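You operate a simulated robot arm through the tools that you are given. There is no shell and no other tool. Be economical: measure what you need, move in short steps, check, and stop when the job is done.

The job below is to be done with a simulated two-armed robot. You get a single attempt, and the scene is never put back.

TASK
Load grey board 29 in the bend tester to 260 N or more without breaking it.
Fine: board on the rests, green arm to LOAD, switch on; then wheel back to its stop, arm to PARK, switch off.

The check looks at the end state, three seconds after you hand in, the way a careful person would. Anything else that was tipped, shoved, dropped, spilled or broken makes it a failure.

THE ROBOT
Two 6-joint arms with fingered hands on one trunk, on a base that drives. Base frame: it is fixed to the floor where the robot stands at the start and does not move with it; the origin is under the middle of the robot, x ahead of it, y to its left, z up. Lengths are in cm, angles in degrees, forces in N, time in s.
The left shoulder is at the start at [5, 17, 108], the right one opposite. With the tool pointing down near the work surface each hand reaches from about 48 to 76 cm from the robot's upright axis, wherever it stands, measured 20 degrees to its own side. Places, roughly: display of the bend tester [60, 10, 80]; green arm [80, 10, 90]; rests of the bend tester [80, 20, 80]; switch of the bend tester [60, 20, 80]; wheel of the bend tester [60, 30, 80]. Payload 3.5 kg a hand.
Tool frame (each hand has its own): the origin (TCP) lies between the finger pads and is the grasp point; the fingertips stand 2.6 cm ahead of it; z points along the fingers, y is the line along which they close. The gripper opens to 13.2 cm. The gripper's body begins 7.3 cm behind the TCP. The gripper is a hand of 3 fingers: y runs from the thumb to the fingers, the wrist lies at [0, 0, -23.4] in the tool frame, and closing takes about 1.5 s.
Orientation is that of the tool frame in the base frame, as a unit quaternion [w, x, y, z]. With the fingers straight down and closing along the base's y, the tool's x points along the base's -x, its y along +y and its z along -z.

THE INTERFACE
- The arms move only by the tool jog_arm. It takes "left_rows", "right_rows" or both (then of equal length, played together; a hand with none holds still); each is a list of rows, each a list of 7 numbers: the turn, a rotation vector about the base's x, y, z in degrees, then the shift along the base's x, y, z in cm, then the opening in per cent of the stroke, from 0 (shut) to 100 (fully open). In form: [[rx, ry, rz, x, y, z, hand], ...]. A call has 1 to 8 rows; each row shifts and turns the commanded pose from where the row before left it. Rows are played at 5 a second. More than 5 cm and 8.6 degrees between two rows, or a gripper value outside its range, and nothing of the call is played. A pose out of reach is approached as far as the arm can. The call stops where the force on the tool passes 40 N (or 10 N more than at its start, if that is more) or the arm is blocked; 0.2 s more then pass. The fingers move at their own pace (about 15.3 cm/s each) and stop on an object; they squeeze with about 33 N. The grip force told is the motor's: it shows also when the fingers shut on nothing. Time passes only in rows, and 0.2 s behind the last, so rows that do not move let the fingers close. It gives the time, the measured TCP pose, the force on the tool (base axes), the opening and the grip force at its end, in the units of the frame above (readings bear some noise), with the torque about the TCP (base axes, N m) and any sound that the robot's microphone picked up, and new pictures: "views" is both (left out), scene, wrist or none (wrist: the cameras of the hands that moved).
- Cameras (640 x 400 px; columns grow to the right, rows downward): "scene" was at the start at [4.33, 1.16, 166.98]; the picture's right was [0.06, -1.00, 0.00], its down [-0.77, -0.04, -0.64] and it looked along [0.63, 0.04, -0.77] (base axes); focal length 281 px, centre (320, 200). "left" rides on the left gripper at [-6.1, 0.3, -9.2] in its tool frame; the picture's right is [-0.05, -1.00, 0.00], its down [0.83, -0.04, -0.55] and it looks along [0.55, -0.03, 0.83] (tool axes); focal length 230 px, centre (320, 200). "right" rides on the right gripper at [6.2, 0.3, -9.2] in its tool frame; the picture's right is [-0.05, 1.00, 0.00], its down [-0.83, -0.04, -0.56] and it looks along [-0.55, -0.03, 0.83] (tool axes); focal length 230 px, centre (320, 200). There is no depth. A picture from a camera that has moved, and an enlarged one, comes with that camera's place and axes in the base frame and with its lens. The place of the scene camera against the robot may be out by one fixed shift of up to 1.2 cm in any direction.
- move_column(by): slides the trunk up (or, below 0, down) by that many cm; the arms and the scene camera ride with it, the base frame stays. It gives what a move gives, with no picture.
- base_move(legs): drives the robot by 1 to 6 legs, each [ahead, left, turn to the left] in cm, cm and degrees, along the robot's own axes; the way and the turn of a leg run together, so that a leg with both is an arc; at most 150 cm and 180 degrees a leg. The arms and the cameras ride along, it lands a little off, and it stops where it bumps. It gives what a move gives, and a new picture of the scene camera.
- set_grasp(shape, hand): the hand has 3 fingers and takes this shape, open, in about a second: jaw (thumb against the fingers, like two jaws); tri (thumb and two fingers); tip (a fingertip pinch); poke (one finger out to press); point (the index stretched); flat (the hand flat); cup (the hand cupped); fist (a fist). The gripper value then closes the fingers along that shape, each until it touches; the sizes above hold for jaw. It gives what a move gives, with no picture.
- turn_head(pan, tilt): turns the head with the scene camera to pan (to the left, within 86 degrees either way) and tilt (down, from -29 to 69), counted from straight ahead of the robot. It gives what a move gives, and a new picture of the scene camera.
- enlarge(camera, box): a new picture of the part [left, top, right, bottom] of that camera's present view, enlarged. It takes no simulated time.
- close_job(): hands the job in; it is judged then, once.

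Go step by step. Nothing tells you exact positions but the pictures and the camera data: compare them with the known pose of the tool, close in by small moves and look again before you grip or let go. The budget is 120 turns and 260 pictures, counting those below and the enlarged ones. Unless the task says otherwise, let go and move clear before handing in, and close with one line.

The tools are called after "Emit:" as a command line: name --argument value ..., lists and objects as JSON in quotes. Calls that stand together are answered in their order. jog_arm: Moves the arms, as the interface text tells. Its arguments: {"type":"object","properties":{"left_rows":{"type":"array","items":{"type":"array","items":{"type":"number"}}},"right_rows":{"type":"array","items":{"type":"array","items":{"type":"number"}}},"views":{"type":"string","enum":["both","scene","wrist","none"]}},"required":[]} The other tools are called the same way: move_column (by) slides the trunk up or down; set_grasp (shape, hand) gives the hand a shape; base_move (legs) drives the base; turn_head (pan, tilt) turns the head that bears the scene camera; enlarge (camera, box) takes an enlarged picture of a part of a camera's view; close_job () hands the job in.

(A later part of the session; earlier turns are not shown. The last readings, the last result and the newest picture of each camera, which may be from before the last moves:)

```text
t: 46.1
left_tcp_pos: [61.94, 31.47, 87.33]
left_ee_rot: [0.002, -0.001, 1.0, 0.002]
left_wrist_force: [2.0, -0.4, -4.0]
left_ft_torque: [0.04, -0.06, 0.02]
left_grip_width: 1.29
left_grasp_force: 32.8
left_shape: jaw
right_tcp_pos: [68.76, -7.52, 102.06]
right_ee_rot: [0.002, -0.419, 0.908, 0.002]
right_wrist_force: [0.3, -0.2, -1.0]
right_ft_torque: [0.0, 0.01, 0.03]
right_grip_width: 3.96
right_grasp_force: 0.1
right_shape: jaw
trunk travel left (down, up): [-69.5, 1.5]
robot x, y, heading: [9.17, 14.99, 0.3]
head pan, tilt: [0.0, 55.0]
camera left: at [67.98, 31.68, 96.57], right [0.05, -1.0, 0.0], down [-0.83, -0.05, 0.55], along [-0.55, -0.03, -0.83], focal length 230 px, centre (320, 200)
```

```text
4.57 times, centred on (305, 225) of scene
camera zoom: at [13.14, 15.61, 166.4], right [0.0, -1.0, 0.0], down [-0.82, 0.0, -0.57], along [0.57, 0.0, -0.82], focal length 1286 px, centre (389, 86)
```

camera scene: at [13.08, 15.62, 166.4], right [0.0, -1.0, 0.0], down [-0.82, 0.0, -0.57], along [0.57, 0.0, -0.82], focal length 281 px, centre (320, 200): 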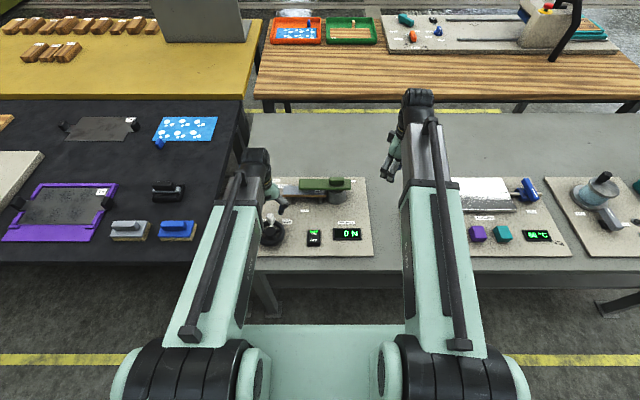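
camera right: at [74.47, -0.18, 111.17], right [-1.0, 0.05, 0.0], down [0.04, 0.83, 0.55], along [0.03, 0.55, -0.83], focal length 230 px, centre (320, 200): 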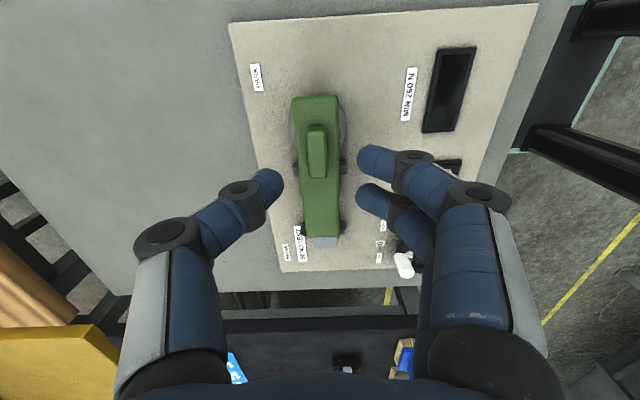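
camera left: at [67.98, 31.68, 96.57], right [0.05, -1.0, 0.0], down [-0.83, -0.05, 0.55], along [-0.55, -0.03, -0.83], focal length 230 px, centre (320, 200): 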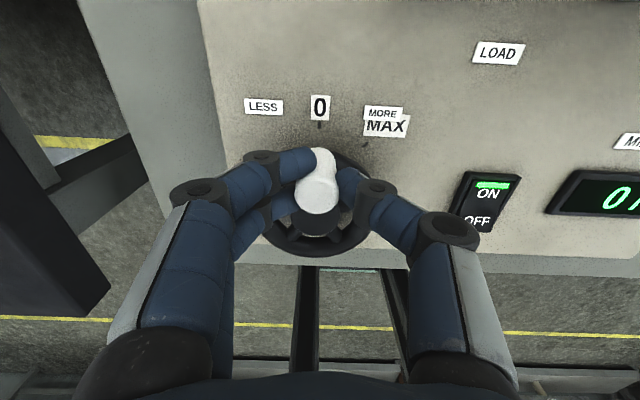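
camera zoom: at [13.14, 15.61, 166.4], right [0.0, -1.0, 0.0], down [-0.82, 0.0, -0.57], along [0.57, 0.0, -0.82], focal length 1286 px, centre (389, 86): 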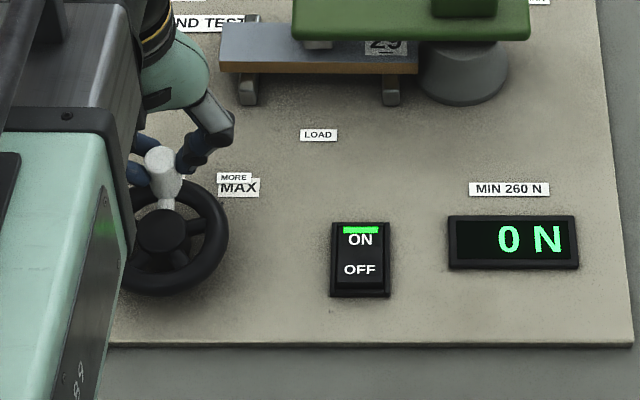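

Gripped. Turning 10° clockwise along the wheel's circle, then reading the display.

Emit:
jog_arm --left_rows '[[0, 0, -5, -0.02, -0.35, 0, 0], [0, 0, -5, -0.05, -0.35, 0, 0], [0, 0, 0, 0, 0, 0, 0]]' --views "none"

Emit:
enlarge --camera "scene" --box '[235, 165, 375, 265]'

```text
t: 46.9
left_tcp_pos: [61.93, 30.89, 87.36]
left_ee_rot: [0.002, 0.086, 0.996, 0.002]
left_wrist_force: [1.5, 19.3, -1.9]
left_ft_torque: [0.54, 0.01, 0.56]
left_grip_width: 1.22
left_grasp_force: 32.1
left_shape: jaw
right_tcp_pos: [68.73, -7.39, 102.1]
right_ee_rot: [0.002, -0.42, 0.908, 0.003]
right_wrist_force: [0.4, -0.9, -0.8]
right_ft_torque: [-0.02, -0.05, 0.0]
right_grip_width: 3.93
right_grasp_force: 0.1
right_shape: jaw
trunk travel left (down, up): [-69.5, 1.5]
robot x, y, heading: [9.14, 14.64, -0.1]
head pan, tilt: [0.0, 55.0]
```

```text
4.00 times, centred on (305, 215) of scene
camera zoom: at [13.11, 15.84, 166.4], right [0.0, -1.0, 0.0], down [-0.82, 0.0, -0.57], along [0.57, 0.0, -0.82], focal length 1125 px, centre (380, 140)
```

zoom: 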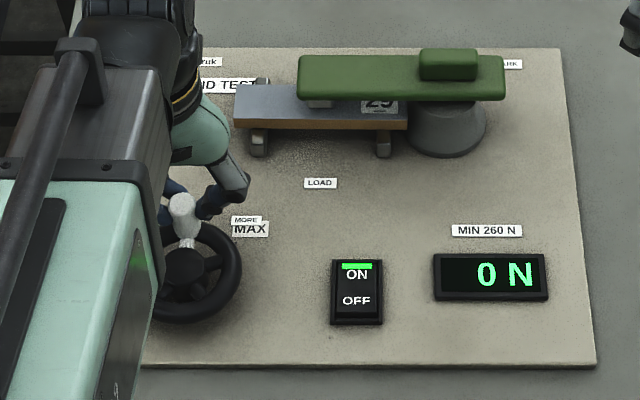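

Emit:
jog_arm --left_rows '[[0, 0, -5, -0.08, -0.34, 0, 0], [0, 0, -5, -0.11, -0.33, 0, 0], [0, 0, 0, 0, 0, 0, 0]]' --views "wrist"

Emit:
enlarge --camera "scene" --box '[235, 165, 375, 265]'

```text
t: 47.7
left_tcp_pos: [61.51, 30.52, 87.29]
left_ee_rot: [0.002, 0.173, 0.985, 0.004]
left_wrist_force: [-6.5, 33.6, 3.1]
left_ft_torque: [0.95, 0.08, 0.73]
left_grip_width: 1.24
left_grasp_force: 33.4
left_shape: jaw
right_tcp_pos: [68.69, -7.2, 102.1]
right_ee_rot: [0.002, -0.419, 0.908, 0.001]
right_wrist_force: [0.7, -0.1, 0.3]
right_ft_torque: [0.03, 0.01, 0.01]
right_grip_width: 3.94
right_grasp_force: 0.1
right_shape: jaw
trunk travel left (down, up): [-69.5, 1.5]
robot x, y, heading: [9.28, 15.16, 0.0]
head pan, tilt: [0.0, 55.0]
camera left: at [67.34, 28.62, 96.59], right [-0.29, -0.96, -0.01], down [-0.8, 0.24, 0.55], along [-0.53, 0.17, -0.83], focal length 230 px, centre (320, 200)
```

left: 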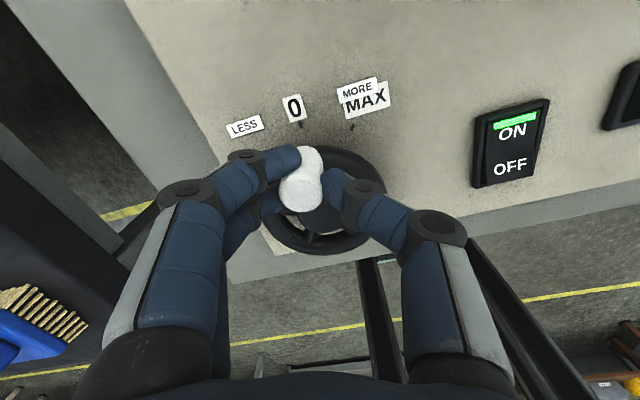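

```text
4.00 times, centred on (305, 215) of scene
camera zoom: at [12.99, 15.99, 166.41], right [0.0, -1.0, 0.0], down [-0.82, 0.0, -0.57], along [0.57, 0.0, -0.82], focal length 1125 px, centre (380, 140)
```

zoom: 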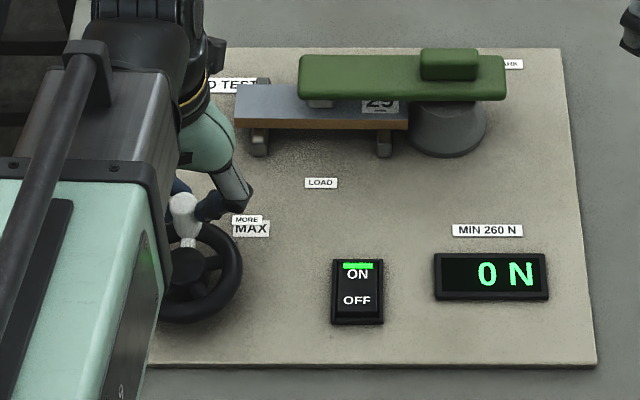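

The handle seems to resist and the fingers give way. I look closely at the wheel before pushing any harder.

Emit:
enlarge --camera "scene" --box '[260, 200, 310, 250]'

Emit:
enlarge --camera "left" --box '[200, 60, 420, 270]'

```text
8.00 times, centred on (285, 225) of scene
camera zoom: at [12.99, 15.99, 166.41], right [0.0, -1.0, 0.0], down [-0.82, 0.0, -0.57], along [0.57, 0.0, -0.82], focal length 2250 px, centre (600, 0)
```

zoom: 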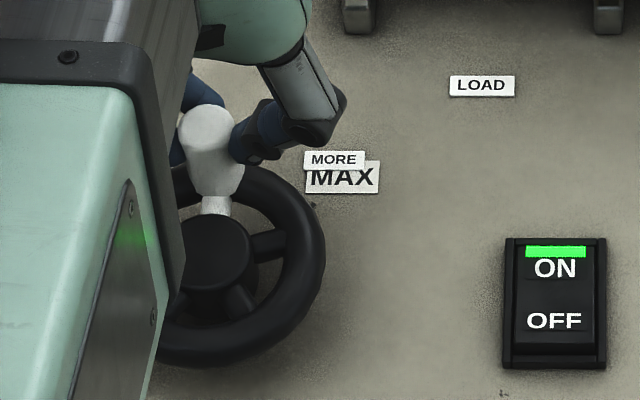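

```text
1.90 times, centred on (310, 165) of left
camera zoom: at [67.34, 28.62, 96.59], right [-0.29, -0.96, -0.01], down [-0.8, 0.24, 0.55], along [-0.53, 0.17, -0.83], focal length 438 px, centre (339, 267)
```

zoom: 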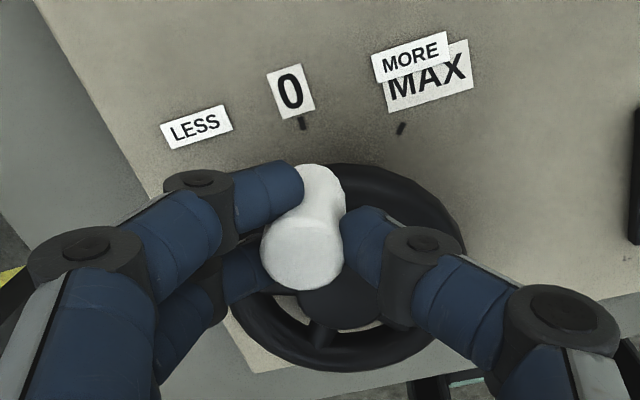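

The wheel has not moved at ~33 N. I relax back to 0 and gently test the other direction to tell stop from friction.

Emit:
jog_arm --left_rows '[[0, 0, 5, 0.11, 0.33, 0, 0], [0, 0, 5, 0.08, 0.34, 0, 0], [0, 0, 5, 0.05, 0.35, 0, 0], [0, 0, 5, 0.02, 0.35, 0, 0], [0, 0, 0, 0, 0.3, 0, 0], [0, 0, 0, 0, 0.2, 0, 0], [0, 0, 0, 0, 0, 0, 0]]' --views "wrist"

Emit:
enlarge --camera "scene" --box '[235, 165, 375, 265]'

```text
t: 49.3
left_tcp_pos: [61.8, 31.73, 87.29]
left_ee_rot: [0.002, -0.001, 1.0, 0.001]
left_wrist_force: [-2.2, -6.0, -1.3]
left_ft_torque: [-0.1, 0.07, 0.24]
left_grip_width: 1.22
left_grasp_force: 33.0
left_shape: jaw
right_tcp_pos: [68.62, -7.58, 102.1]
right_ee_rot: [0.001, -0.419, 0.908, 0.002]
right_wrist_force: [0.7, -0.1, 0.6]
right_ft_torque: [-0.01, 0.01, -0.03]
right_grip_width: 3.95
right_grasp_force: 0.0
right_shape: jaw
trunk travel left (down, up): [-69.5, 1.5]
robot x, y, heading: [9.35, 14.96, -0.2]
head pan, tilt: [0.0, 55.0]
camera left: at [67.97, 32.08, 96.64], right [0.05, -1.0, 0.0], down [-0.83, -0.05, 0.55], along [-0.55, -0.03, -0.83], focal length 230 px, centre (320, 200)
```

left: 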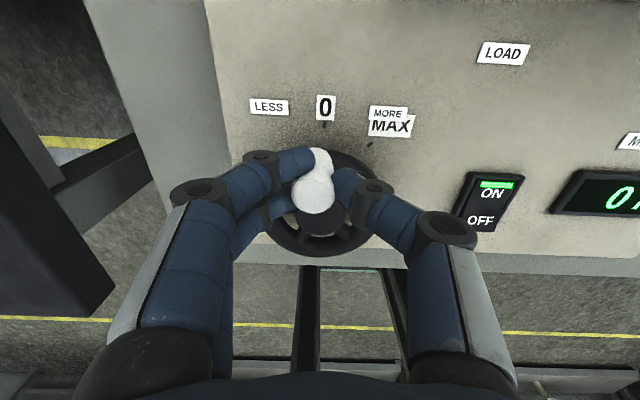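

```text
4.00 times, centred on (305, 215) of scene
camera zoom: at [13.07, 15.54, 166.4], right [0.0, -1.0, 0.0], down [-0.82, 0.0, -0.57], along [0.57, 0.0, -0.82], focal length 1125 px, centre (380, 140)
```

zoom: 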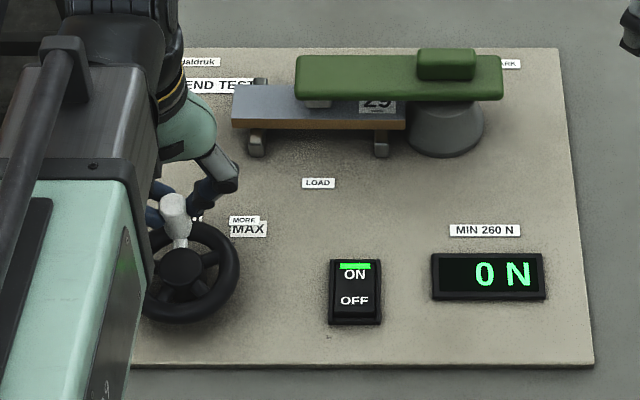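

Counter-clockwise it gives easily. I turn a little further that way, watching the display.

Emit:
jog_arm --left_rows '[[0, 0, 6, -0.1, 0.4, 0, 0], [0, 0, 6, -0.15, 0.4, 0, 0], [0, 0, 6, -0.2, 0.4, 0, 0], [0, 0, 0, 0, 0, 0, 0]]' --views "wrist"

Emit:
enlarge --camera "scene" --box '[235, 165, 375, 265]'

```text
t: 50.3
left_tcp_pos: [61.57, 33.16, 87.37]
left_ee_rot: [0.002, -0.157, 0.988, 0.002]
left_wrist_force: [10.1, -0.6, 1.6]
left_ft_torque: [-0.04, -0.16, 0.15]
left_grip_width: 1.21
left_grasp_force: 33.3
left_shape: jaw
right_tcp_pos: [68.68, -7.51, 102.0]
right_ee_rot: [0.002, -0.419, 0.908, 0.003]
right_wrist_force: [-0.4, 0.3, 0.7]
right_ft_torque: [-0.01, 0.0, 0.01]
right_grip_width: 3.94
right_grasp_force: 0.0
right_shape: jaw
trunk travel left (down, up): [-69.5, 1.5]
robot x, y, heading: [9.19, 14.96, 0.1]
head pan, tilt: [0.0, 55.0]
camera left: at [67.23, 35.29, 96.64], right [0.36, -0.93, 0.0], down [-0.78, -0.3, 0.55], along [-0.51, -0.2, -0.83], focal length 230 px, centre (320, 200)
```

left: 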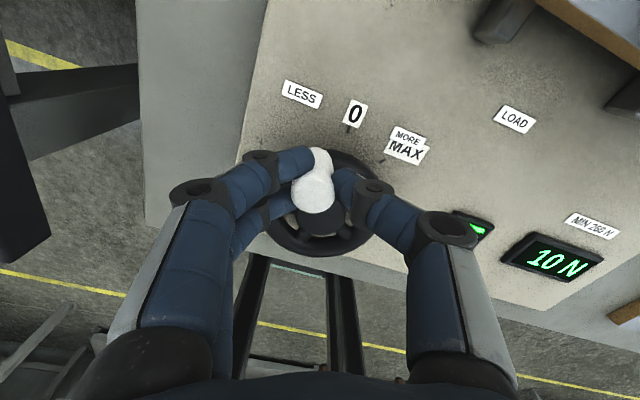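

```text
4.00 times, centred on (305, 215) of scene
camera zoom: at [13.19, 15.6, 166.41], right [0.0, -1.0, 0.0], down [-0.82, 0.0, -0.57], along [0.57, 0.0, -0.82], focal length 1125 px, centre (380, 140)
```

zoom: 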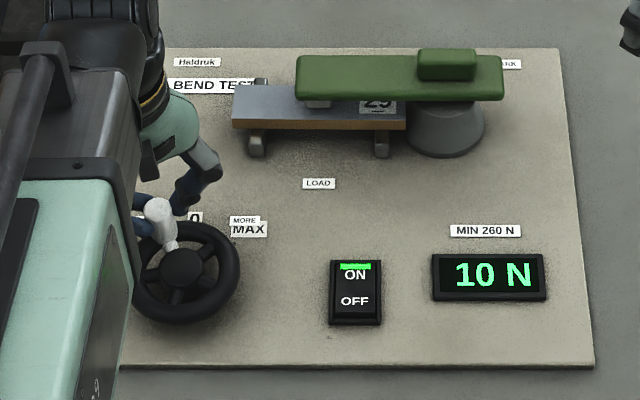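

The load rises counter-clockwise: 10 N at about 25°. I continue along the circle in small arcs, watching the reading.

Emit:
jog_arm --left_rows '[[0, 0, 8, -0.277, 0.491, 0, 0], [0, 0, 8, -0.344, 0.448, 0, 0], [0, 0, 8, -0.404, 0.395, 0, 0], [0, 0, 8, -0.455, 0.336, 0, 0], [0, 0, 0, 0, 0, 0, 0]]' --views "none"

Emit:
enlarge --camera "scene" --box '[235, 165, 375, 265]'

```text
t: 51.5
left_tcp_pos: [59.99, 35.0, 87.32]
left_ee_rot: [0.001, -0.425, 0.905, 0.003]
left_wrist_force: [13.4, 16.2, 9.4]
left_ft_torque: [0.37, -0.25, 0.07]
left_grip_width: 1.2
left_grasp_force: 32.9
left_shape: jaw
right_tcp_pos: [68.49, -7.43, 101.93]
right_ee_rot: [0.003, -0.419, 0.908, 0.002]
right_wrist_force: [0.8, 0.6, 0.4]
right_ft_torque: [-0.01, -0.01, 0.0]
right_grip_width: 3.93
right_grasp_force: 0.0
right_shape: jaw
trunk travel left (down, up): [-69.5, 1.5]
robot x, y, heading: [9.32, 14.84, -0.1]
head pan, tilt: [0.0, 55.0]
```

```text
4.00 times, centred on (305, 215) of scene
camera zoom: at [13.17, 15.77, 166.41], right [0.0, -1.0, 0.0], down [-0.82, 0.0, -0.57], along [0.57, 0.0, -0.82], focal length 1125 px, centre (380, 140)
```

zoom: 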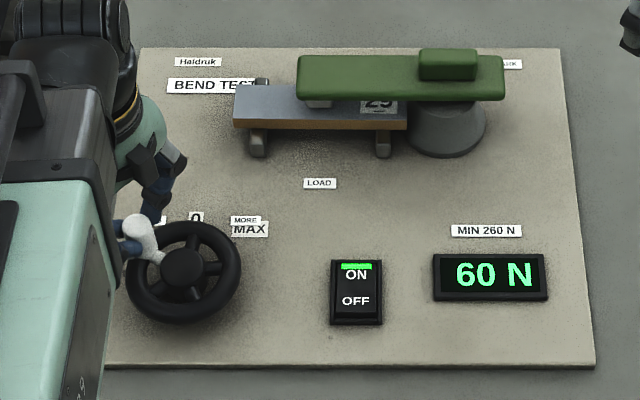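

60 N at about 58°. The force says the true radius is a bit larger; I correct outward and go to about 90°.

Emit:
jog_arm --left_rows '[[0, 0, 8, -0.28, 0.55, 0, 0], [0, 0, 8, -0.56, 0.23, 0, 0], [0, 0, 8, -0.61, 0.12, 0, 0], [0, 0, 8, -0.63, 0.03, 0, 0], [0, 0, 0, 0, 0, 0, 0]]' --views "none"

Emit:
enlarge --camera "scene" --box '[235, 165, 375, 265]'

```text
t: 52.7
left_tcp_pos: [57.81, 35.82, 87.29]
left_ee_rot: [-0.001, -0.657, 0.754, 0.003]
left_wrist_force: [3.9, 11.4, 6.3]
left_ft_torque: [0.17, -0.04, 0.15]
left_grip_width: 1.22
left_grasp_force: 33.2
left_shape: jaw
right_tcp_pos: [68.69, -7.52, 101.98]
right_ee_rot: [0.002, -0.419, 0.908, 0.002]
right_wrist_force: [-0.8, -0.6, -0.1]
right_ft_torque: [-0.03, -0.01, 0.0]
right_grip_width: 3.97
right_grasp_force: 0.1
right_shape: jaw
trunk travel left (down, up): [-69.5, 1.5]
robot x, y, heading: [8.98, 14.82, -0.0]
head pan, tilt: [0.0, 55.0]
```

```text
4.00 times, centred on (305, 215) of scene
camera zoom: at [13.08, 15.72, 166.4], right [0.0, -1.0, 0.0], down [-0.82, 0.0, -0.57], along [0.57, 0.0, -0.82], focal length 1125 px, centre (380, 140)
```

zoom: 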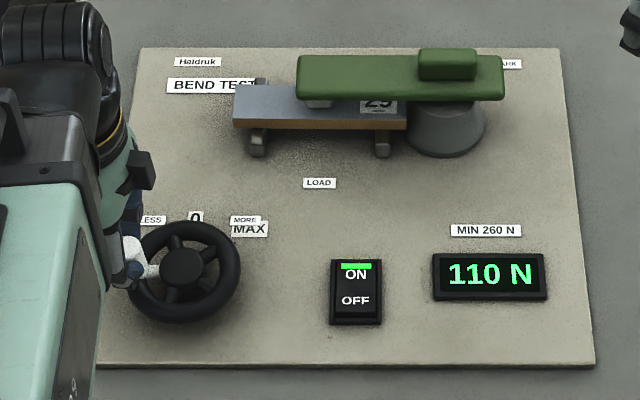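

Linear so far: about 1.5 N per degree (110 N at 90°). Turning on to about 146°, where I expect near 195 N.

Emit:
jog_arm --left_rows '[[0, 0, 8, -0.57, 0.19, 0, 0], [0, 0, 8, -0.63, -0.13, 0, 0], [0, 0, 8, -0.6, -0.22, 0, 0], [0, 0, 8, -0.57, -0.3, 0, 0], [0, 0, 8, -0.52, -0.38, 0, 0], [0, 0, 8, -0.46, -0.45, 0, 0], [0, 0, 8, -0.4, -0.51, 0, 0], [0, 0, 0, 0, 0, 0, 0]]' --views "wrist"

Emit:
enlarge --camera "scene" --box '[235, 165, 375, 265]'

```text
t: 53.7
left_tcp_pos: [50.61, 50.24, 86.54]
left_ee_rot: [0.012, 0.826, -0.564, 0.02]
left_wrist_force: [1.2, -4.7, 1.9]
left_ft_torque: [-0.04, 0.01, -0.05]
left_grip_width: 0.49
left_grasp_force: 33.0
left_shape: jaw
left hand out of reach, approached as far as the arm can: row 1, 2, 3, 4, 5
right_tcp_pos: [68.6, -7.52, 102.03]
right_ee_rot: [0.001, -0.419, 0.908, 0.002]
right_wrist_force: [-0.3, 1.1, 0.3]
right_ft_torque: [0.0, -0.03, 0.01]
right_grip_width: 3.96
right_grasp_force: 0.1
right_shape: jaw
trunk travel left (down, up): [-69.5, 1.5]
robot x, y, heading: [9.06, 14.84, -0.2]
head pan, tilt: [0.0, 55.0]
stopped in row 5 (left hand): the force on the tool passed its limit (the readings are from after the stop); the commanded pose is now the measured one
camera left: at [47.89, 56.28, 95.57], right [0.91, 0.41, 0.0], down [0.33, -0.73, 0.59], along [0.24, -0.54, -0.8], focal length 230 px, centre (320, 200)
```

left: 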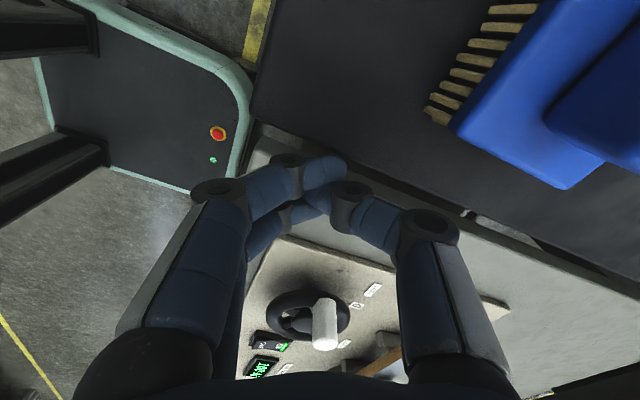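

```text
4.00 times, centred on (305, 215) of scene
camera zoom: at [13.09, 15.62, 166.4], right [0.0, -1.0, 0.0], down [-0.82, 0.0, -0.57], along [0.57, 0.0, -0.82], focal length 1125 px, centre (380, 140)
```

zoom: 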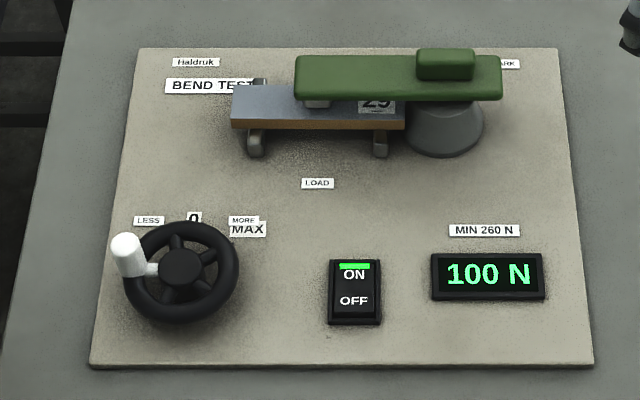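

The left wrist ran out of turning range and slipped off the handle; the wheel stayed at about 100 N. I check whether anything was disturbed and lift the hand clear.

Emit:
jog_arm --left_rows '[[0, 0, 0, 0, 0, 3, 0], [0, 0, 0, 0, 0, 4, 0], [0, 0, -8, 0, 0, 4, 0], [0, 0, -8, 0, 0, 3, 0], [0, 0, -8, 0, 0, 0, 0], [0, 0, -8, 0, 0, 0, 0], [0, 0, -8, 0, 0, 0, 0], [0, 0, -8, 0, 0, 0, 0]]'

Emit:
enlarge --camera "scene" --box '[0, 110, 260, 270]'

```text
t: 55.5
left_tcp_pos: [51.63, 51.1, 100.38]
left_ee_rot: [-0.019, -0.525, 0.851, -0.012]
left_wrist_force: [-0.1, -1.1, -0.8]
left_ft_torque: [0.0, 0.02, 0.0]
left_grip_width: 0.52
left_grasp_force: 32.9
left_shape: jaw
left hand out of reach, approached as far as the arm can: row 1, 2
right_tcp_pos: [68.59, -7.57, 101.99]
right_ee_rot: [0.003, -0.419, 0.908, 0.002]
right_wrist_force: [-0.1, -0.3, -0.3]
right_ft_torque: [-0.01, -0.01, -0.02]
right_grip_width: 3.96
right_grasp_force: 0.1
right_shape: jaw
trunk travel left (down, up): [-69.5, 1.5]
robot x, y, heading: [9.16, 14.89, 0.0]
head pan, tilt: [0.0, 55.0]
camera scene: at [13.09, 15.59, 166.4], right [0.0, -1.0, 0.0], down [-0.82, 0.0, -0.57], along [0.57, 0.0, -0.82], focal length 281 px, centre (320, 200)
camera left: at [54.27, 57.03, 109.4], right [0.92, -0.4, 0.0], down [-0.32, -0.74, 0.59], along [-0.24, -0.54, -0.81], focal length 230 px, centre (320, 200)
```

scene: 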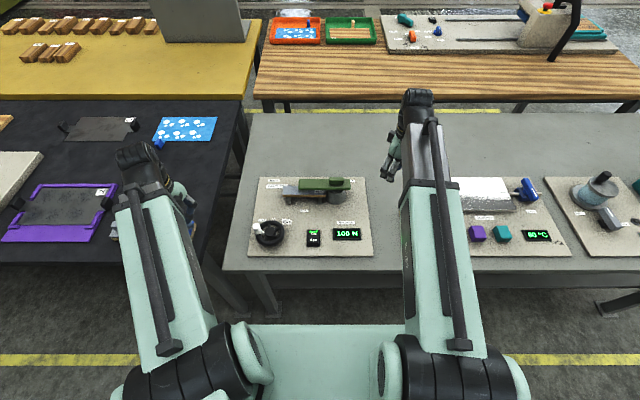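
left: 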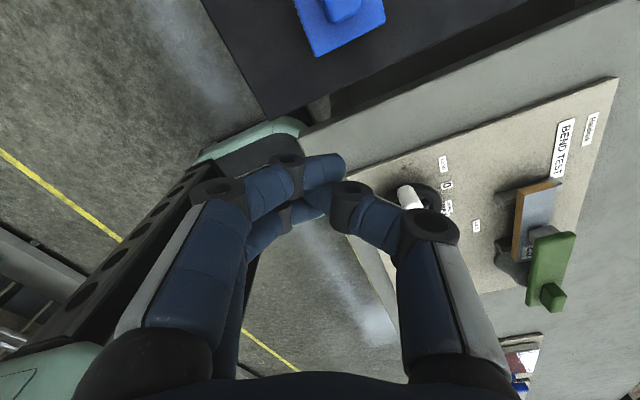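

```text
2.46 times, centred on (130, 190) of scene
camera zoom: at [13.09, 15.59, 166.4], right [0.0, -1.0, 0.0], down [-0.82, 0.0, -0.57], along [0.57, 0.0, -0.82], focal length 692 px, centre (788, 225)
```

zoom: 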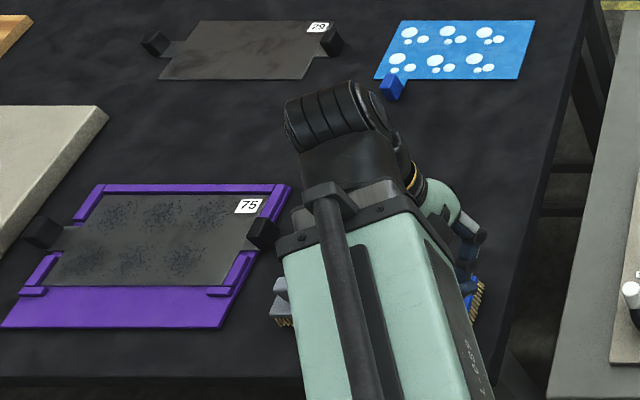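

Nothing else looks disturbed; the wheel holds around 100 N. I turn the left wrist the other way (to about -90°), so it has range for the rest of the arc, and go back above the handle.

Emit:
jog_arm --left_rows '[[2.3, -1.1, -7, 0, 0, 2, 40], [0, 0, -8.1, 0, 0, 2, 40], [0, 0, -8.1, 0, 0, 0, 40], [0, 0, -8.1, 0, 0, 0, 40], [0, 0, -8.1, 0, 0, 0, 40], [0, 0, -8.1, 0, 0, 0, 40], [0, 0, -8.1, 0, 0, 0, 40], [0, 0, -8.1, 0, 0, 0, 40]]' --views "none"

Emit:
jog_arm --left_rows '[[0, 0, -8.1, 1, -3, 0, 40], [0, 0, -8.1, 1, -3, 0, 40], [0, 0, -8.1, 1, -3, 0, 40], [0, 0, -8.1, 1, -3, 0, 40], [0, 0, -8.1, 1, -3, 0, 40], [0, 0, -8.1, 1, 0, 0, 40], [0, 0, -8.1, 0.5, 0, 0, 40], [0, 0, -8.1, 0, 0, 0, 40]]' --views "none"

Emit:
jog_arm --left_rows '[[0, 0, -8.1, 0, 0, -2, 40], [0, 0, -8.1, 0, 0, -2, 40], [0, 0, -8.1, 0, 0, -2, 40], [0, 0, 0, 0, 0, 0, 40]]'

```text
t: 57.3
left_tcp_pos: [51.61, 51.1, 104.34]
left_ee_rot: [-0.001, 0.004, 1.0, 0.002]
left_wrist_force: [-0.5, 0.1, -0.2]
left_ft_torque: [0.03, 0.0, -0.04]
left_grip_width: 5.2
left_grasp_force: 0.0
left_shape: jaw
right_tcp_pos: [68.62, -7.76, 101.97]
right_ee_rot: [0.002, -0.419, 0.908, 0.002]
right_wrist_force: [0.3, 0.3, 0.5]
right_ft_torque: [-0.04, 0.0, 0.01]
right_grip_width: 3.92
right_grasp_force: 0.0
right_shape: jaw
trunk travel left (down, up): [-69.5, 1.5]
robot x, y, heading: [9.14, 14.65, -0.1]
head pan, tilt: [0.0, 55.0]
```

```text
t: 59.1
left_tcp_pos: [58.15, 36.01, 104.42]
left_ee_rot: [0.001, 0.539, 0.842, 0.001]
left_wrist_force: [0.0, -0.8, 0.2]
left_ft_torque: [-0.01, -0.01, 0.01]
left_grip_width: 5.23
left_grasp_force: 0.0
left_shape: jaw
right_tcp_pos: [68.59, -7.58, 102.0]
right_ee_rot: [0.002, -0.419, 0.908, 0.001]
right_wrist_force: [-0.1, 0.4, -0.1]
right_ft_torque: [0.02, 0.01, 0.03]
right_grip_width: 3.95
right_grasp_force: 0.0
right_shape: jaw
trunk travel left (down, up): [-69.5, 1.5]
robot x, y, heading: [8.93, 14.8, 0.0]
head pan, tilt: [0.0, 55.0]
```

```text
t: 60.1
left_tcp_pos: [58.16, 36.0, 98.48]
left_ee_rot: [0.0, 0.704, 0.71, 0.002]
left_wrist_force: [-0.9, 0.7, -0.3]
left_ft_torque: [0.01, -0.01, 0.0]
left_grip_width: 5.24
left_grasp_force: 0.0
left_shape: jaw
right_tcp_pos: [68.58, -7.59, 101.96]
right_ee_rot: [0.001, -0.418, 0.908, 0.003]
right_wrist_force: [-1.1, -0.1, -0.2]
right_ft_torque: [0.0, -0.03, -0.03]
right_grip_width: 3.94
right_grasp_force: 0.1
right_shape: jaw
trunk travel left (down, up): [-69.5, 1.5]
robot x, y, heading: [9.35, 15.2, -0.1]
head pan, tilt: [0.0, 55.0]
camera scene: at [13.08, 15.59, 166.4], right [0.0, -1.0, 0.0], down [-0.82, 0.0, -0.57], along [0.57, 0.0, -0.82], focal length 281 px, centre (320, 200)
camera left: at [58.46, 29.85, 107.68], right [-1.0, -0.06, 0.0], down [-0.05, 0.83, 0.56], along [-0.03, 0.56, -0.83], focal length 230 px, centre (320, 200)
```

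scene: 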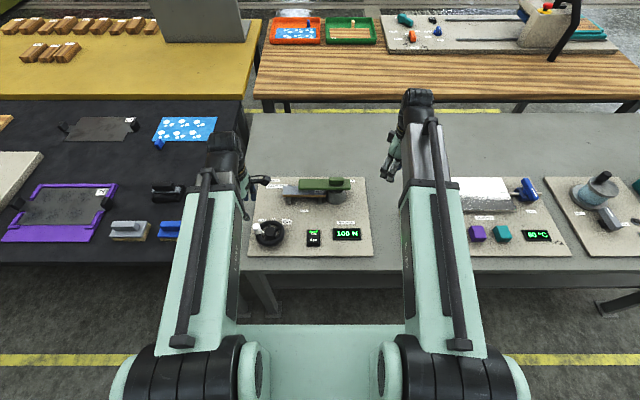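
left: 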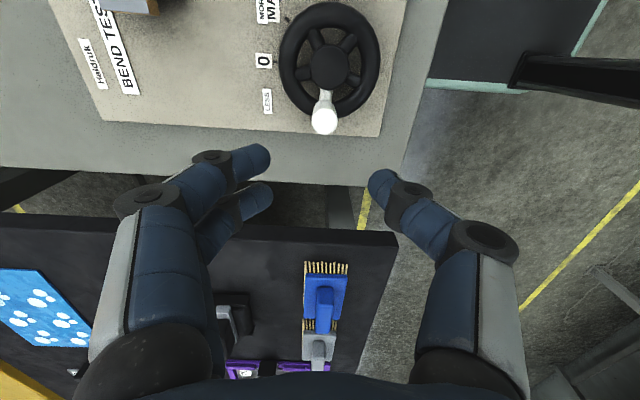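

Handle now near (57.8, 35.3). Descending onto it with the fingers closing along x.

Emit:
jog_arm --left_rows '[[0, 0, 0, -0.3, -0.6, -4, 40], [0, 0, 0, 0, 0, -4, 40], [0, 0, 0, 0, 0, -2, 40], [0, 0, 0, 0, 0, -1.3, 40], [0, 0, 0, 0, 0, 0, 40]]' --views "wrist"

Emit:
enlarge --camera "scene" --box '[235, 165, 375, 265]'

```text
t: 61.3
left_tcp_pos: [57.78, 35.48, 86.94]
left_ee_rot: [0.0, 0.704, 0.711, 0.001]
left_wrist_force: [0.7, -0.7, 0.4]
left_ft_torque: [-0.01, -0.02, 0.02]
left_grip_width: 5.24
left_grasp_force: 0.1
left_shape: jaw
right_tcp_pos: [68.65, -7.77, 102.0]
right_ee_rot: [0.002, -0.419, 0.908, 0.002]
right_wrist_force: [0.4, -0.4, 0.0]
right_ft_torque: [0.05, 0.0, -0.03]
right_grip_width: 3.96
right_grasp_force: 0.1
right_shape: jaw
trunk travel left (down, up): [-69.5, 1.5]
robot x, y, heading: [9.41, 14.81, 0.2]
head pan, tilt: [0.0, 55.0]
camera left: at [58.11, 29.27, 96.38], right [-1.0, -0.06, 0.0], down [-0.05, 0.83, 0.56], along [-0.03, 0.55, -0.83], focal length 230 px, centre (320, 200)
```

left: 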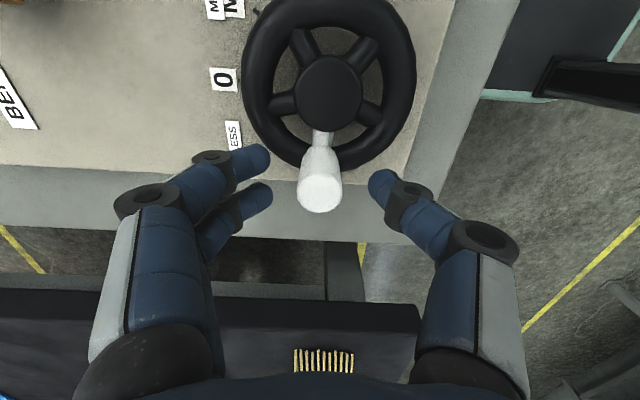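

```text
4.00 times, centred on (305, 215) of scene
camera zoom: at [13.08, 15.59, 166.4], right [0.0, -1.0, 0.0], down [-0.82, 0.0, -0.57], along [0.57, 0.0, -0.82], focal length 1125 px, centre (380, 140)
```

zoom: 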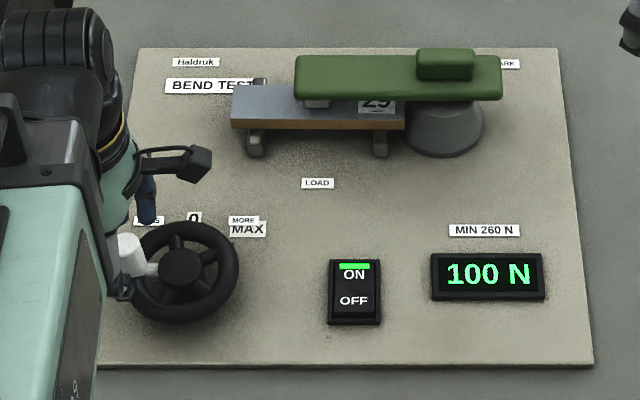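

Emit:
jog_arm --left_rows '[[0, 0, 0, 0, 0, 0, 0], [0, 0, 0, 0, 0, 0, 0], [0, 0, 0, 0, 0, 0, 0], [0, 0, 0, 0, 0, 0, 0], [0, 0, 6, -0.43, 0.25, 0, 0], [0, 0, 8, -0.6, -0.09, 0, 0], [0, 0, 8, -0.59, -0.18, 0, 0], [0, 0, 0, 0, 0, 0, 0]]' --views "wrist"

Emit:
enlarge --camera "scene" --box '[235, 165, 375, 265]'

```text
t: 63.1
left_tcp_pos: [56.24, 35.35, 87.03]
left_ee_rot: [0.002, 0.554, 0.832, 0.002]
left_wrist_force: [5.7, -15.0, -5.8]
left_ft_torque: [-0.26, -0.1, -0.03]
left_grip_width: 1.37
left_grasp_force: 33.0
left_shape: jaw
right_tcp_pos: [68.7, -7.77, 101.96]
right_ee_rot: [0.002, -0.419, 0.908, 0.002]
right_wrist_force: [-0.7, 0.6, 0.3]
right_ft_torque: [0.02, -0.01, 0.01]
right_grip_width: 3.95
right_grasp_force: 0.0
right_shape: jaw
trunk travel left (down, up): [-69.5, 1.5]
robot x, y, heading: [9.65, 14.96, -0.1]
head pan, tilt: [0.0, 55.0]
camera left: at [58.91, 29.69, 96.38], right [-0.9, -0.43, 0.0], down [-0.36, 0.75, 0.56], along [-0.24, 0.5, -0.83], focal length 230 px, centre (320, 200)
```

left: 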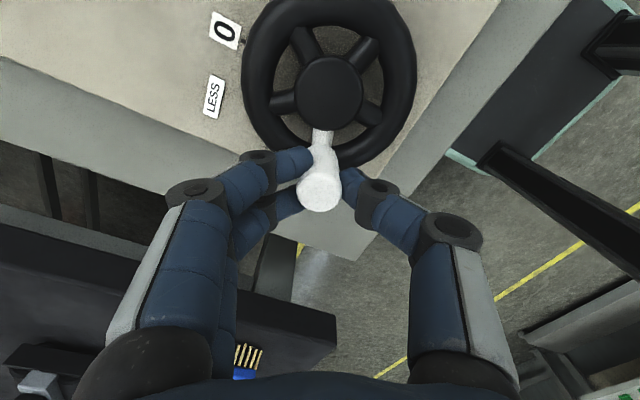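

```text
4.00 times, centred on (305, 215) of scene
camera zoom: at [13.19, 15.43, 166.4], right [0.0, -1.0, 0.0], down [-0.82, 0.0, -0.57], along [0.57, 0.0, -0.82], focal length 1125 px, centre (380, 140)
```

zoom: 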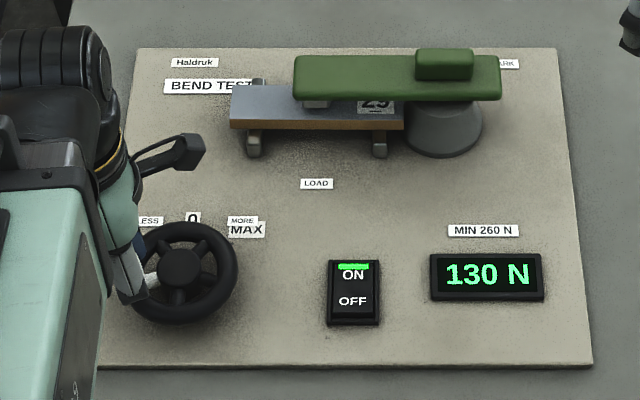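

130 N at ~111°. Now slightly smaller radius; on to about 151° (expect ~190 N).

Emit:
jog_arm --left_rows '[[0, 0, 8, -0.42, -0.45, 0, 0], [0, 0, 8, -0.48, -0.31, 0, 0], [0, 0, 8, -0.42, -0.37, 0, 0], [0, 0, 8, -0.37, -0.43, 0, 0], [0, 0, 8, -0.31, -0.47, 0, 0], [0, 0, 0, 0, 0, 0, 0]]' --views "none"

Emit:
enlarge --camera "scene" --box '[235, 165, 375, 265]'

```text
t: 64.5
left_tcp_pos: [54.43, 33.73, 87.01]
left_ee_rot: [-0.008, 0.235, 0.972, 0.003]
left_wrist_force: [-15.8, 5.3, 17.3]
left_ft_torque: [0.09, 0.25, -0.17]
left_grip_width: 1.4
left_grasp_force: 32.5
left_shape: jaw
left hand out of reach, approached as far as the arm can: row 4
right_tcp_pos: [68.41, -7.54, 102.19]
right_ee_rot: [0.003, -0.419, 0.908, 0.002]
right_wrist_force: [0.0, -0.4, 0.7]
right_ft_torque: [0.0, 0.0, -0.06]
right_grip_width: 3.9
right_grasp_force: 0.0
right_shape: jaw
trunk travel left (down, up): [-69.5, 1.5]
robot x, y, heading: [9.11, 15.22, -0.1]
head pan, tilt: [0.0, 55.0]
stopped in row 6 (left hand): the force on the tool passed its limit (the readings are from after the stop); the commanded pose is now the measured one
```

```text
4.00 times, centred on (305, 215) of scene
camera zoom: at [12.85, 15.54, 166.43], right [0.0, -1.0, 0.0], down [-0.82, 0.0, -0.57], along [0.57, 0.0, -0.82], focal length 1125 px, centre (380, 140)
```

zoom: 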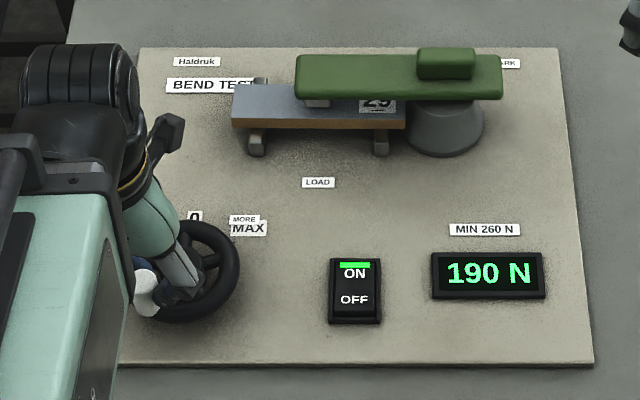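

190 N at about 150°, but the left arm is at its near reach limit. I release, lift, and back the base off 8 cm to have room.

Emit:
jog_arm --left_rows '[[0, 0, 0, 0, 0, 0, 40], [0, 0, 0, 0, 0, 0, 40], [0, 0, 0, 0, 0, 0, 40], [0, 0, 0, 0, 0, 3, 40], [0, 0, 0, 0, 0, 4, 40], [0, 0, 0, 0, 0, 4, 40], [0, 0, 0, 0, 0, 0, 40]]' --views "none"

Emit:
base_move --legs '[[-8, 0, 0]]'

Emit:
enlarge --camera "left" --box '[160, 0, 480, 260]'

Emit:
enlarge --camera "scene" --box '[235, 135, 395, 255]'

```text
t: 66.2
left_tcp_pos: [56.11, 33.57, 97.56]
left_ee_rot: [-0.008, 0.235, 0.972, 0.001]
left_wrist_force: [0.0, -0.8, -0.7]
left_ft_torque: [0.01, -0.01, 0.0]
left_grip_width: 5.24
left_grasp_force: 0.1
left_shape: jaw
left hand out of reach, approached as far as the arm can: row 4, 5
right_tcp_pos: [68.61, -7.56, 102.02]
right_ee_rot: [0.002, -0.418, 0.908, 0.002]
right_wrist_force: [0.2, -0.3, 1.1]
right_ft_torque: [0.0, -0.02, 0.02]
right_grip_width: 3.95
right_grasp_force: 0.0
right_shape: jaw
trunk travel left (down, up): [-69.5, 1.5]
robot x, y, heading: [8.76, 14.93, -0.0]
head pan, tilt: [0.0, 55.0]
```

```text
t: 67.2
left_tcp_pos: [47.91, 33.58, 97.76]
left_ee_rot: [-0.007, 0.235, 0.972, 0.002]
left_wrist_force: [-0.3, -1.2, -0.1]
left_ft_torque: [0.0, -0.02, 0.02]
left_grip_width: 5.21
left_grasp_force: 0.0
left_shape: jaw
right_tcp_pos: [60.45, -7.54, 102.14]
right_ee_rot: [0.003, -0.418, 0.908, 0.002]
right_wrist_force: [-0.6, -0.2, 0.0]
right_ft_torque: [-0.02, -0.02, 0.01]
right_grip_width: 3.95
right_grasp_force: 0.0
right_shape: jaw
trunk travel left (down, up): [-69.5, 1.5]
robot x, y, heading: [1.17, 15.08, -0.2]
head pan, tilt: [0.0, 55.0]
camera scene: at [4.74, 15.61, 166.41], right [0.0, -1.0, 0.0], down [-0.82, 0.0, -0.57], along [0.57, 0.0, -0.82], focal length 281 px, centre (320, 200)
```

scene: 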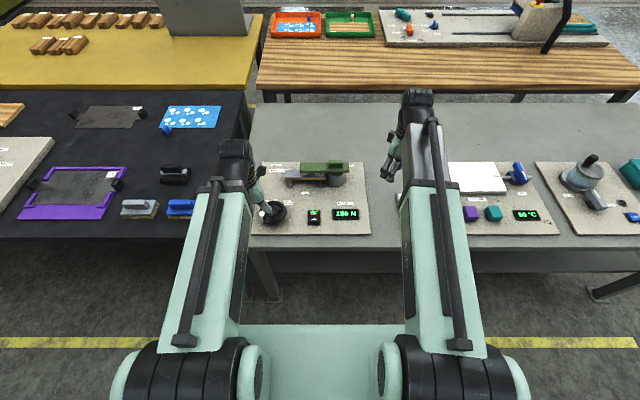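

```text
1.54 times, centred on (320, 130) of left
camera zoom: at [53.7, 31.03, 106.87], right [-0.41, -0.91, 0.0], down [-0.75, 0.34, 0.57], along [-0.52, 0.23, -0.82], focal length 354 px, centre (320, 308)
```

zoom: 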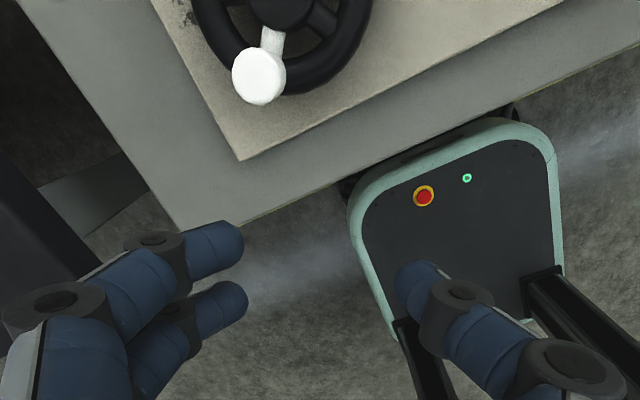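

```text
3.33 times, centred on (315, 195) of scene
camera zoom: at [4.74, 15.61, 166.41], right [0.0, -1.0, 0.0], down [-0.82, 0.0, -0.57], along [0.57, 0.0, -0.82], focal length 938 px, centre (337, 217)
```

zoom: 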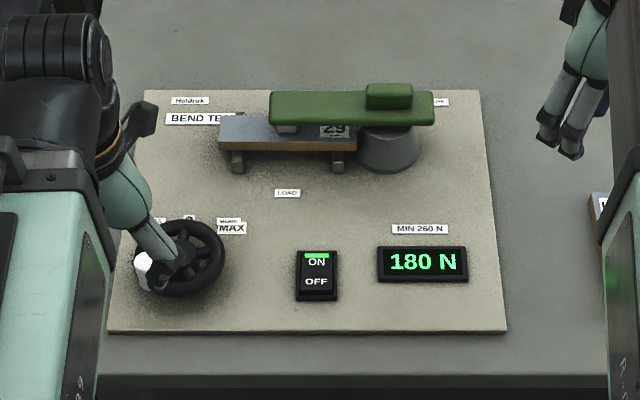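

The wheel holds at 180 N; handle top is near (54.35, 33.8). Going back over it from the new base position.

Emit:
jog_arm --left_rows '[[-0.2, -0.8, 0, 3.2, 0.1, 0, 40], [0, 0, 0, 3.2, 0.05, 0, 40], [0, 0, 0, 0, 0, -4, 40], [0, 0, 0, 0, 0, -2.5, 40], [0, 0, 0, 0, 0, 0, 40]]' --views "wrist"

```text
t: 68.4
left_tcp_pos: [54.47, 33.82, 91.03]
left_ee_rot: [-0.002, 0.235, 0.972, 0.001]
left_wrist_force: [0.4, 0.0, -0.1]
left_ft_torque: [-0.01, 0.04, 0.0]
left_grip_width: 5.23
left_grasp_force: 0.0
left_shape: jaw
right_tcp_pos: [60.43, -7.46, 101.97]
right_ee_rot: [0.002, -0.419, 0.908, 0.002]
right_wrist_force: [0.5, -0.1, 0.1]
right_ft_torque: [0.0, -0.02, -0.01]
right_grip_width: 3.95
right_grasp_force: 0.1
right_shape: jaw
trunk travel left (down, up): [-69.5, 1.5]
robot x, y, heading: [1.03, 14.79, 0.0]
head pan, tilt: [0.0, 55.0]
camera left: at [60.12, 31.28, 100.38], right [-0.41, -0.91, 0.0], down [-0.76, 0.34, 0.56], along [-0.51, 0.23, -0.83], focal length 230 px, centre (320, 200)
```

left: 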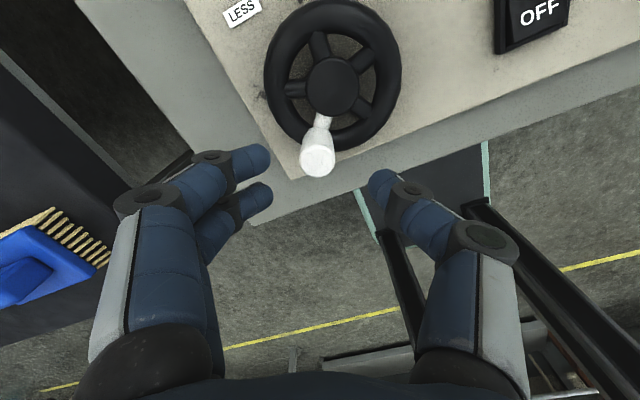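

Emit:
jog_arm --left_rows '[[0, 0, 0, 0.25, 0, -2, 40], [0, 0, 0, 0, 0, -2, 40], [0, 0, 0, 0, 0, 0, 0], [0, 0, 0, 0, 0, 0, 0], [0, 0, 0, 0, 0, 0, 0], [0, 0, 0, 0, 0, 0, 0], [0, 0, 0, 0, 0, 0, 0]]' --views "wrist"

Emit:
enlarge --camera "scene" --box '[235, 135, 395, 255]'

```text
t: 70.0
left_tcp_pos: [54.97, 33.69, 86.98]
left_ee_rot: [-0.001, 0.235, 0.972, 0.001]
left_wrist_force: [5.2, -4.8, -5.8]
left_ft_torque: [-0.07, -0.1, -0.02]
left_grip_width: 1.17
left_grasp_force: 33.2
left_shape: jaw
right_tcp_pos: [60.55, -7.69, 102.06]
right_ee_rot: [0.001, -0.419, 0.908, 0.003]
right_wrist_force: [-0.3, -0.2, 0.2]
right_ft_torque: [0.03, 0.01, 0.01]
right_grip_width: 3.95
right_grasp_force: 0.1
right_shape: jaw
trunk travel left (down, up): [-69.5, 1.5]
robot x, y, heading: [1.2, 14.89, 0.3]
head pan, tilt: [0.0, 55.0]
camera left: at [60.46, 31.14, 96.35], right [-0.41, -0.91, 0.0], down [-0.76, 0.34, 0.56], along [-0.51, 0.23, -0.83], focal length 230 px, centre (320, 200)
```

left: 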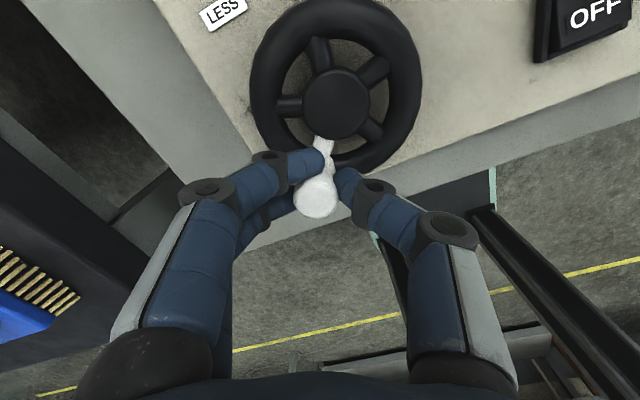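

```text
3.33 times, centred on (315, 195) of scene
camera zoom: at [5.07, 15.58, 166.4], right [0.0, -1.0, 0.0], down [-0.82, 0.0, -0.57], along [0.57, 0.0, -0.82], focal length 938 px, centre (337, 217)
```

zoom: 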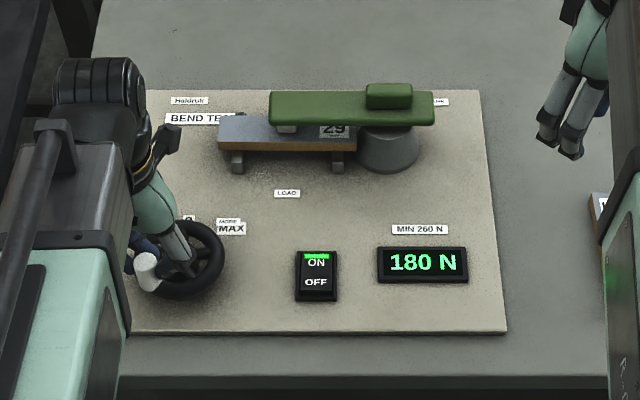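

Regripped at 180 N. Advancing about 24°.

Emit:
jog_arm --left_rows '[[0, 0, 8, -0.4, -0.4, 0, 0], [0, 0, 8, -0.24, -0.49, 0, 0], [0, 0, 8, -0.16, -0.52, 0, 0], [0, 0, 0, 0, 0, 0, 0]]' --views "none"

Emit:
enlarge --camera "scene" --box '[235, 135, 395, 255]'

```text
t: 71.0
left_tcp_pos: [54.23, 32.28, 86.98]
left_ee_rot: [0.0, 0.027, 1.0, 0.002]
left_wrist_force: [21.0, -3.5, -1.3]
left_ft_torque: [-0.03, -0.47, 0.07]
left_grip_width: 1.16
left_grasp_force: 33.1
left_shape: jaw
right_tcp_pos: [60.66, -7.6, 101.98]
right_ee_rot: [0.001, -0.419, 0.908, 0.003]
right_wrist_force: [-0.2, -0.4, 0.5]
right_ft_torque: [0.02, 0.02, -0.05]
right_grip_width: 3.91
right_grasp_force: 0.0
right_shape: jaw
trunk travel left (down, up): [-69.5, 1.5]
robot x, y, heading: [1.44, 14.79, 0.0]
head pan, tilt: [0.0, 55.0]
```

```text
3.33 times, centred on (315, 195) of scene
camera zoom: at [5.23, 15.59, 166.41], right [0.0, -1.0, 0.0], down [-0.82, 0.0, -0.57], along [0.57, 0.0, -0.82], focal length 938 px, centre (337, 217)
```

zoom: 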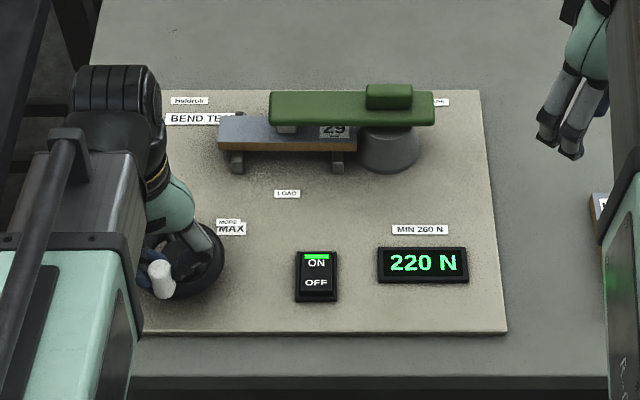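

220 N. Next two small steps of 8°, easing inward.

Emit:
jog_arm --left_rows '[[0, 0, 8, 0.1, -0.52, 0, 0], [0, 0, 8, 0.1, -0.53, 0, 0], [0, 0, 0, 0, 0, 0, 0]]' --views "none"

Emit:
enlarge --camera "scene" --box '[235, 135, 395, 255]'

```text
t: 71.8
left_tcp_pos: [54.18, 31.31, 86.83]
left_ee_rot: [-0.002, -0.112, 0.994, 0.001]
left_wrist_force: [6.5, 2.1, 0.4]
left_ft_torque: [0.07, -0.11, 0.08]
left_grip_width: 1.18
left_grasp_force: 33.1
left_shape: jaw
right_tcp_pos: [60.59, -7.57, 101.9]
right_ee_rot: [0.002, -0.419, 0.908, 0.002]
right_wrist_force: [0.2, 0.0, 0.4]
right_ft_torque: [0.02, -0.01, 0.0]
right_grip_width: 3.93
right_grasp_force: 0.1
right_shape: jaw
trunk travel left (down, up): [-69.5, 1.5]
robot x, y, heading: [0.85, 14.66, -0.2]
head pan, tilt: [0.0, 55.0]
```

```text
3.33 times, centred on (315, 195) of scene
camera zoom: at [5.04, 15.65, 166.4], right [0.0, -1.0, 0.0], down [-0.82, 0.0, -0.57], along [0.57, 0.0, -0.82], focal length 938 px, centre (337, 217)
```

zoom: 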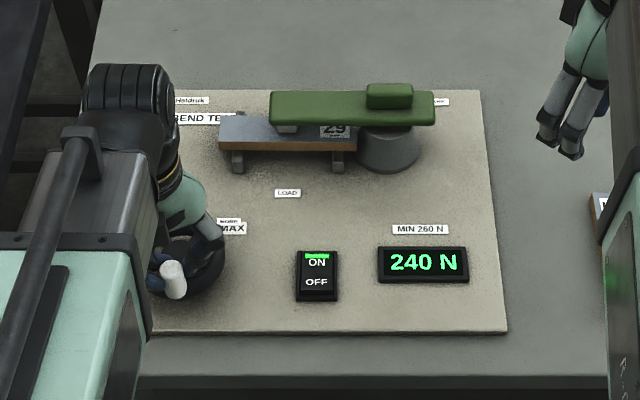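

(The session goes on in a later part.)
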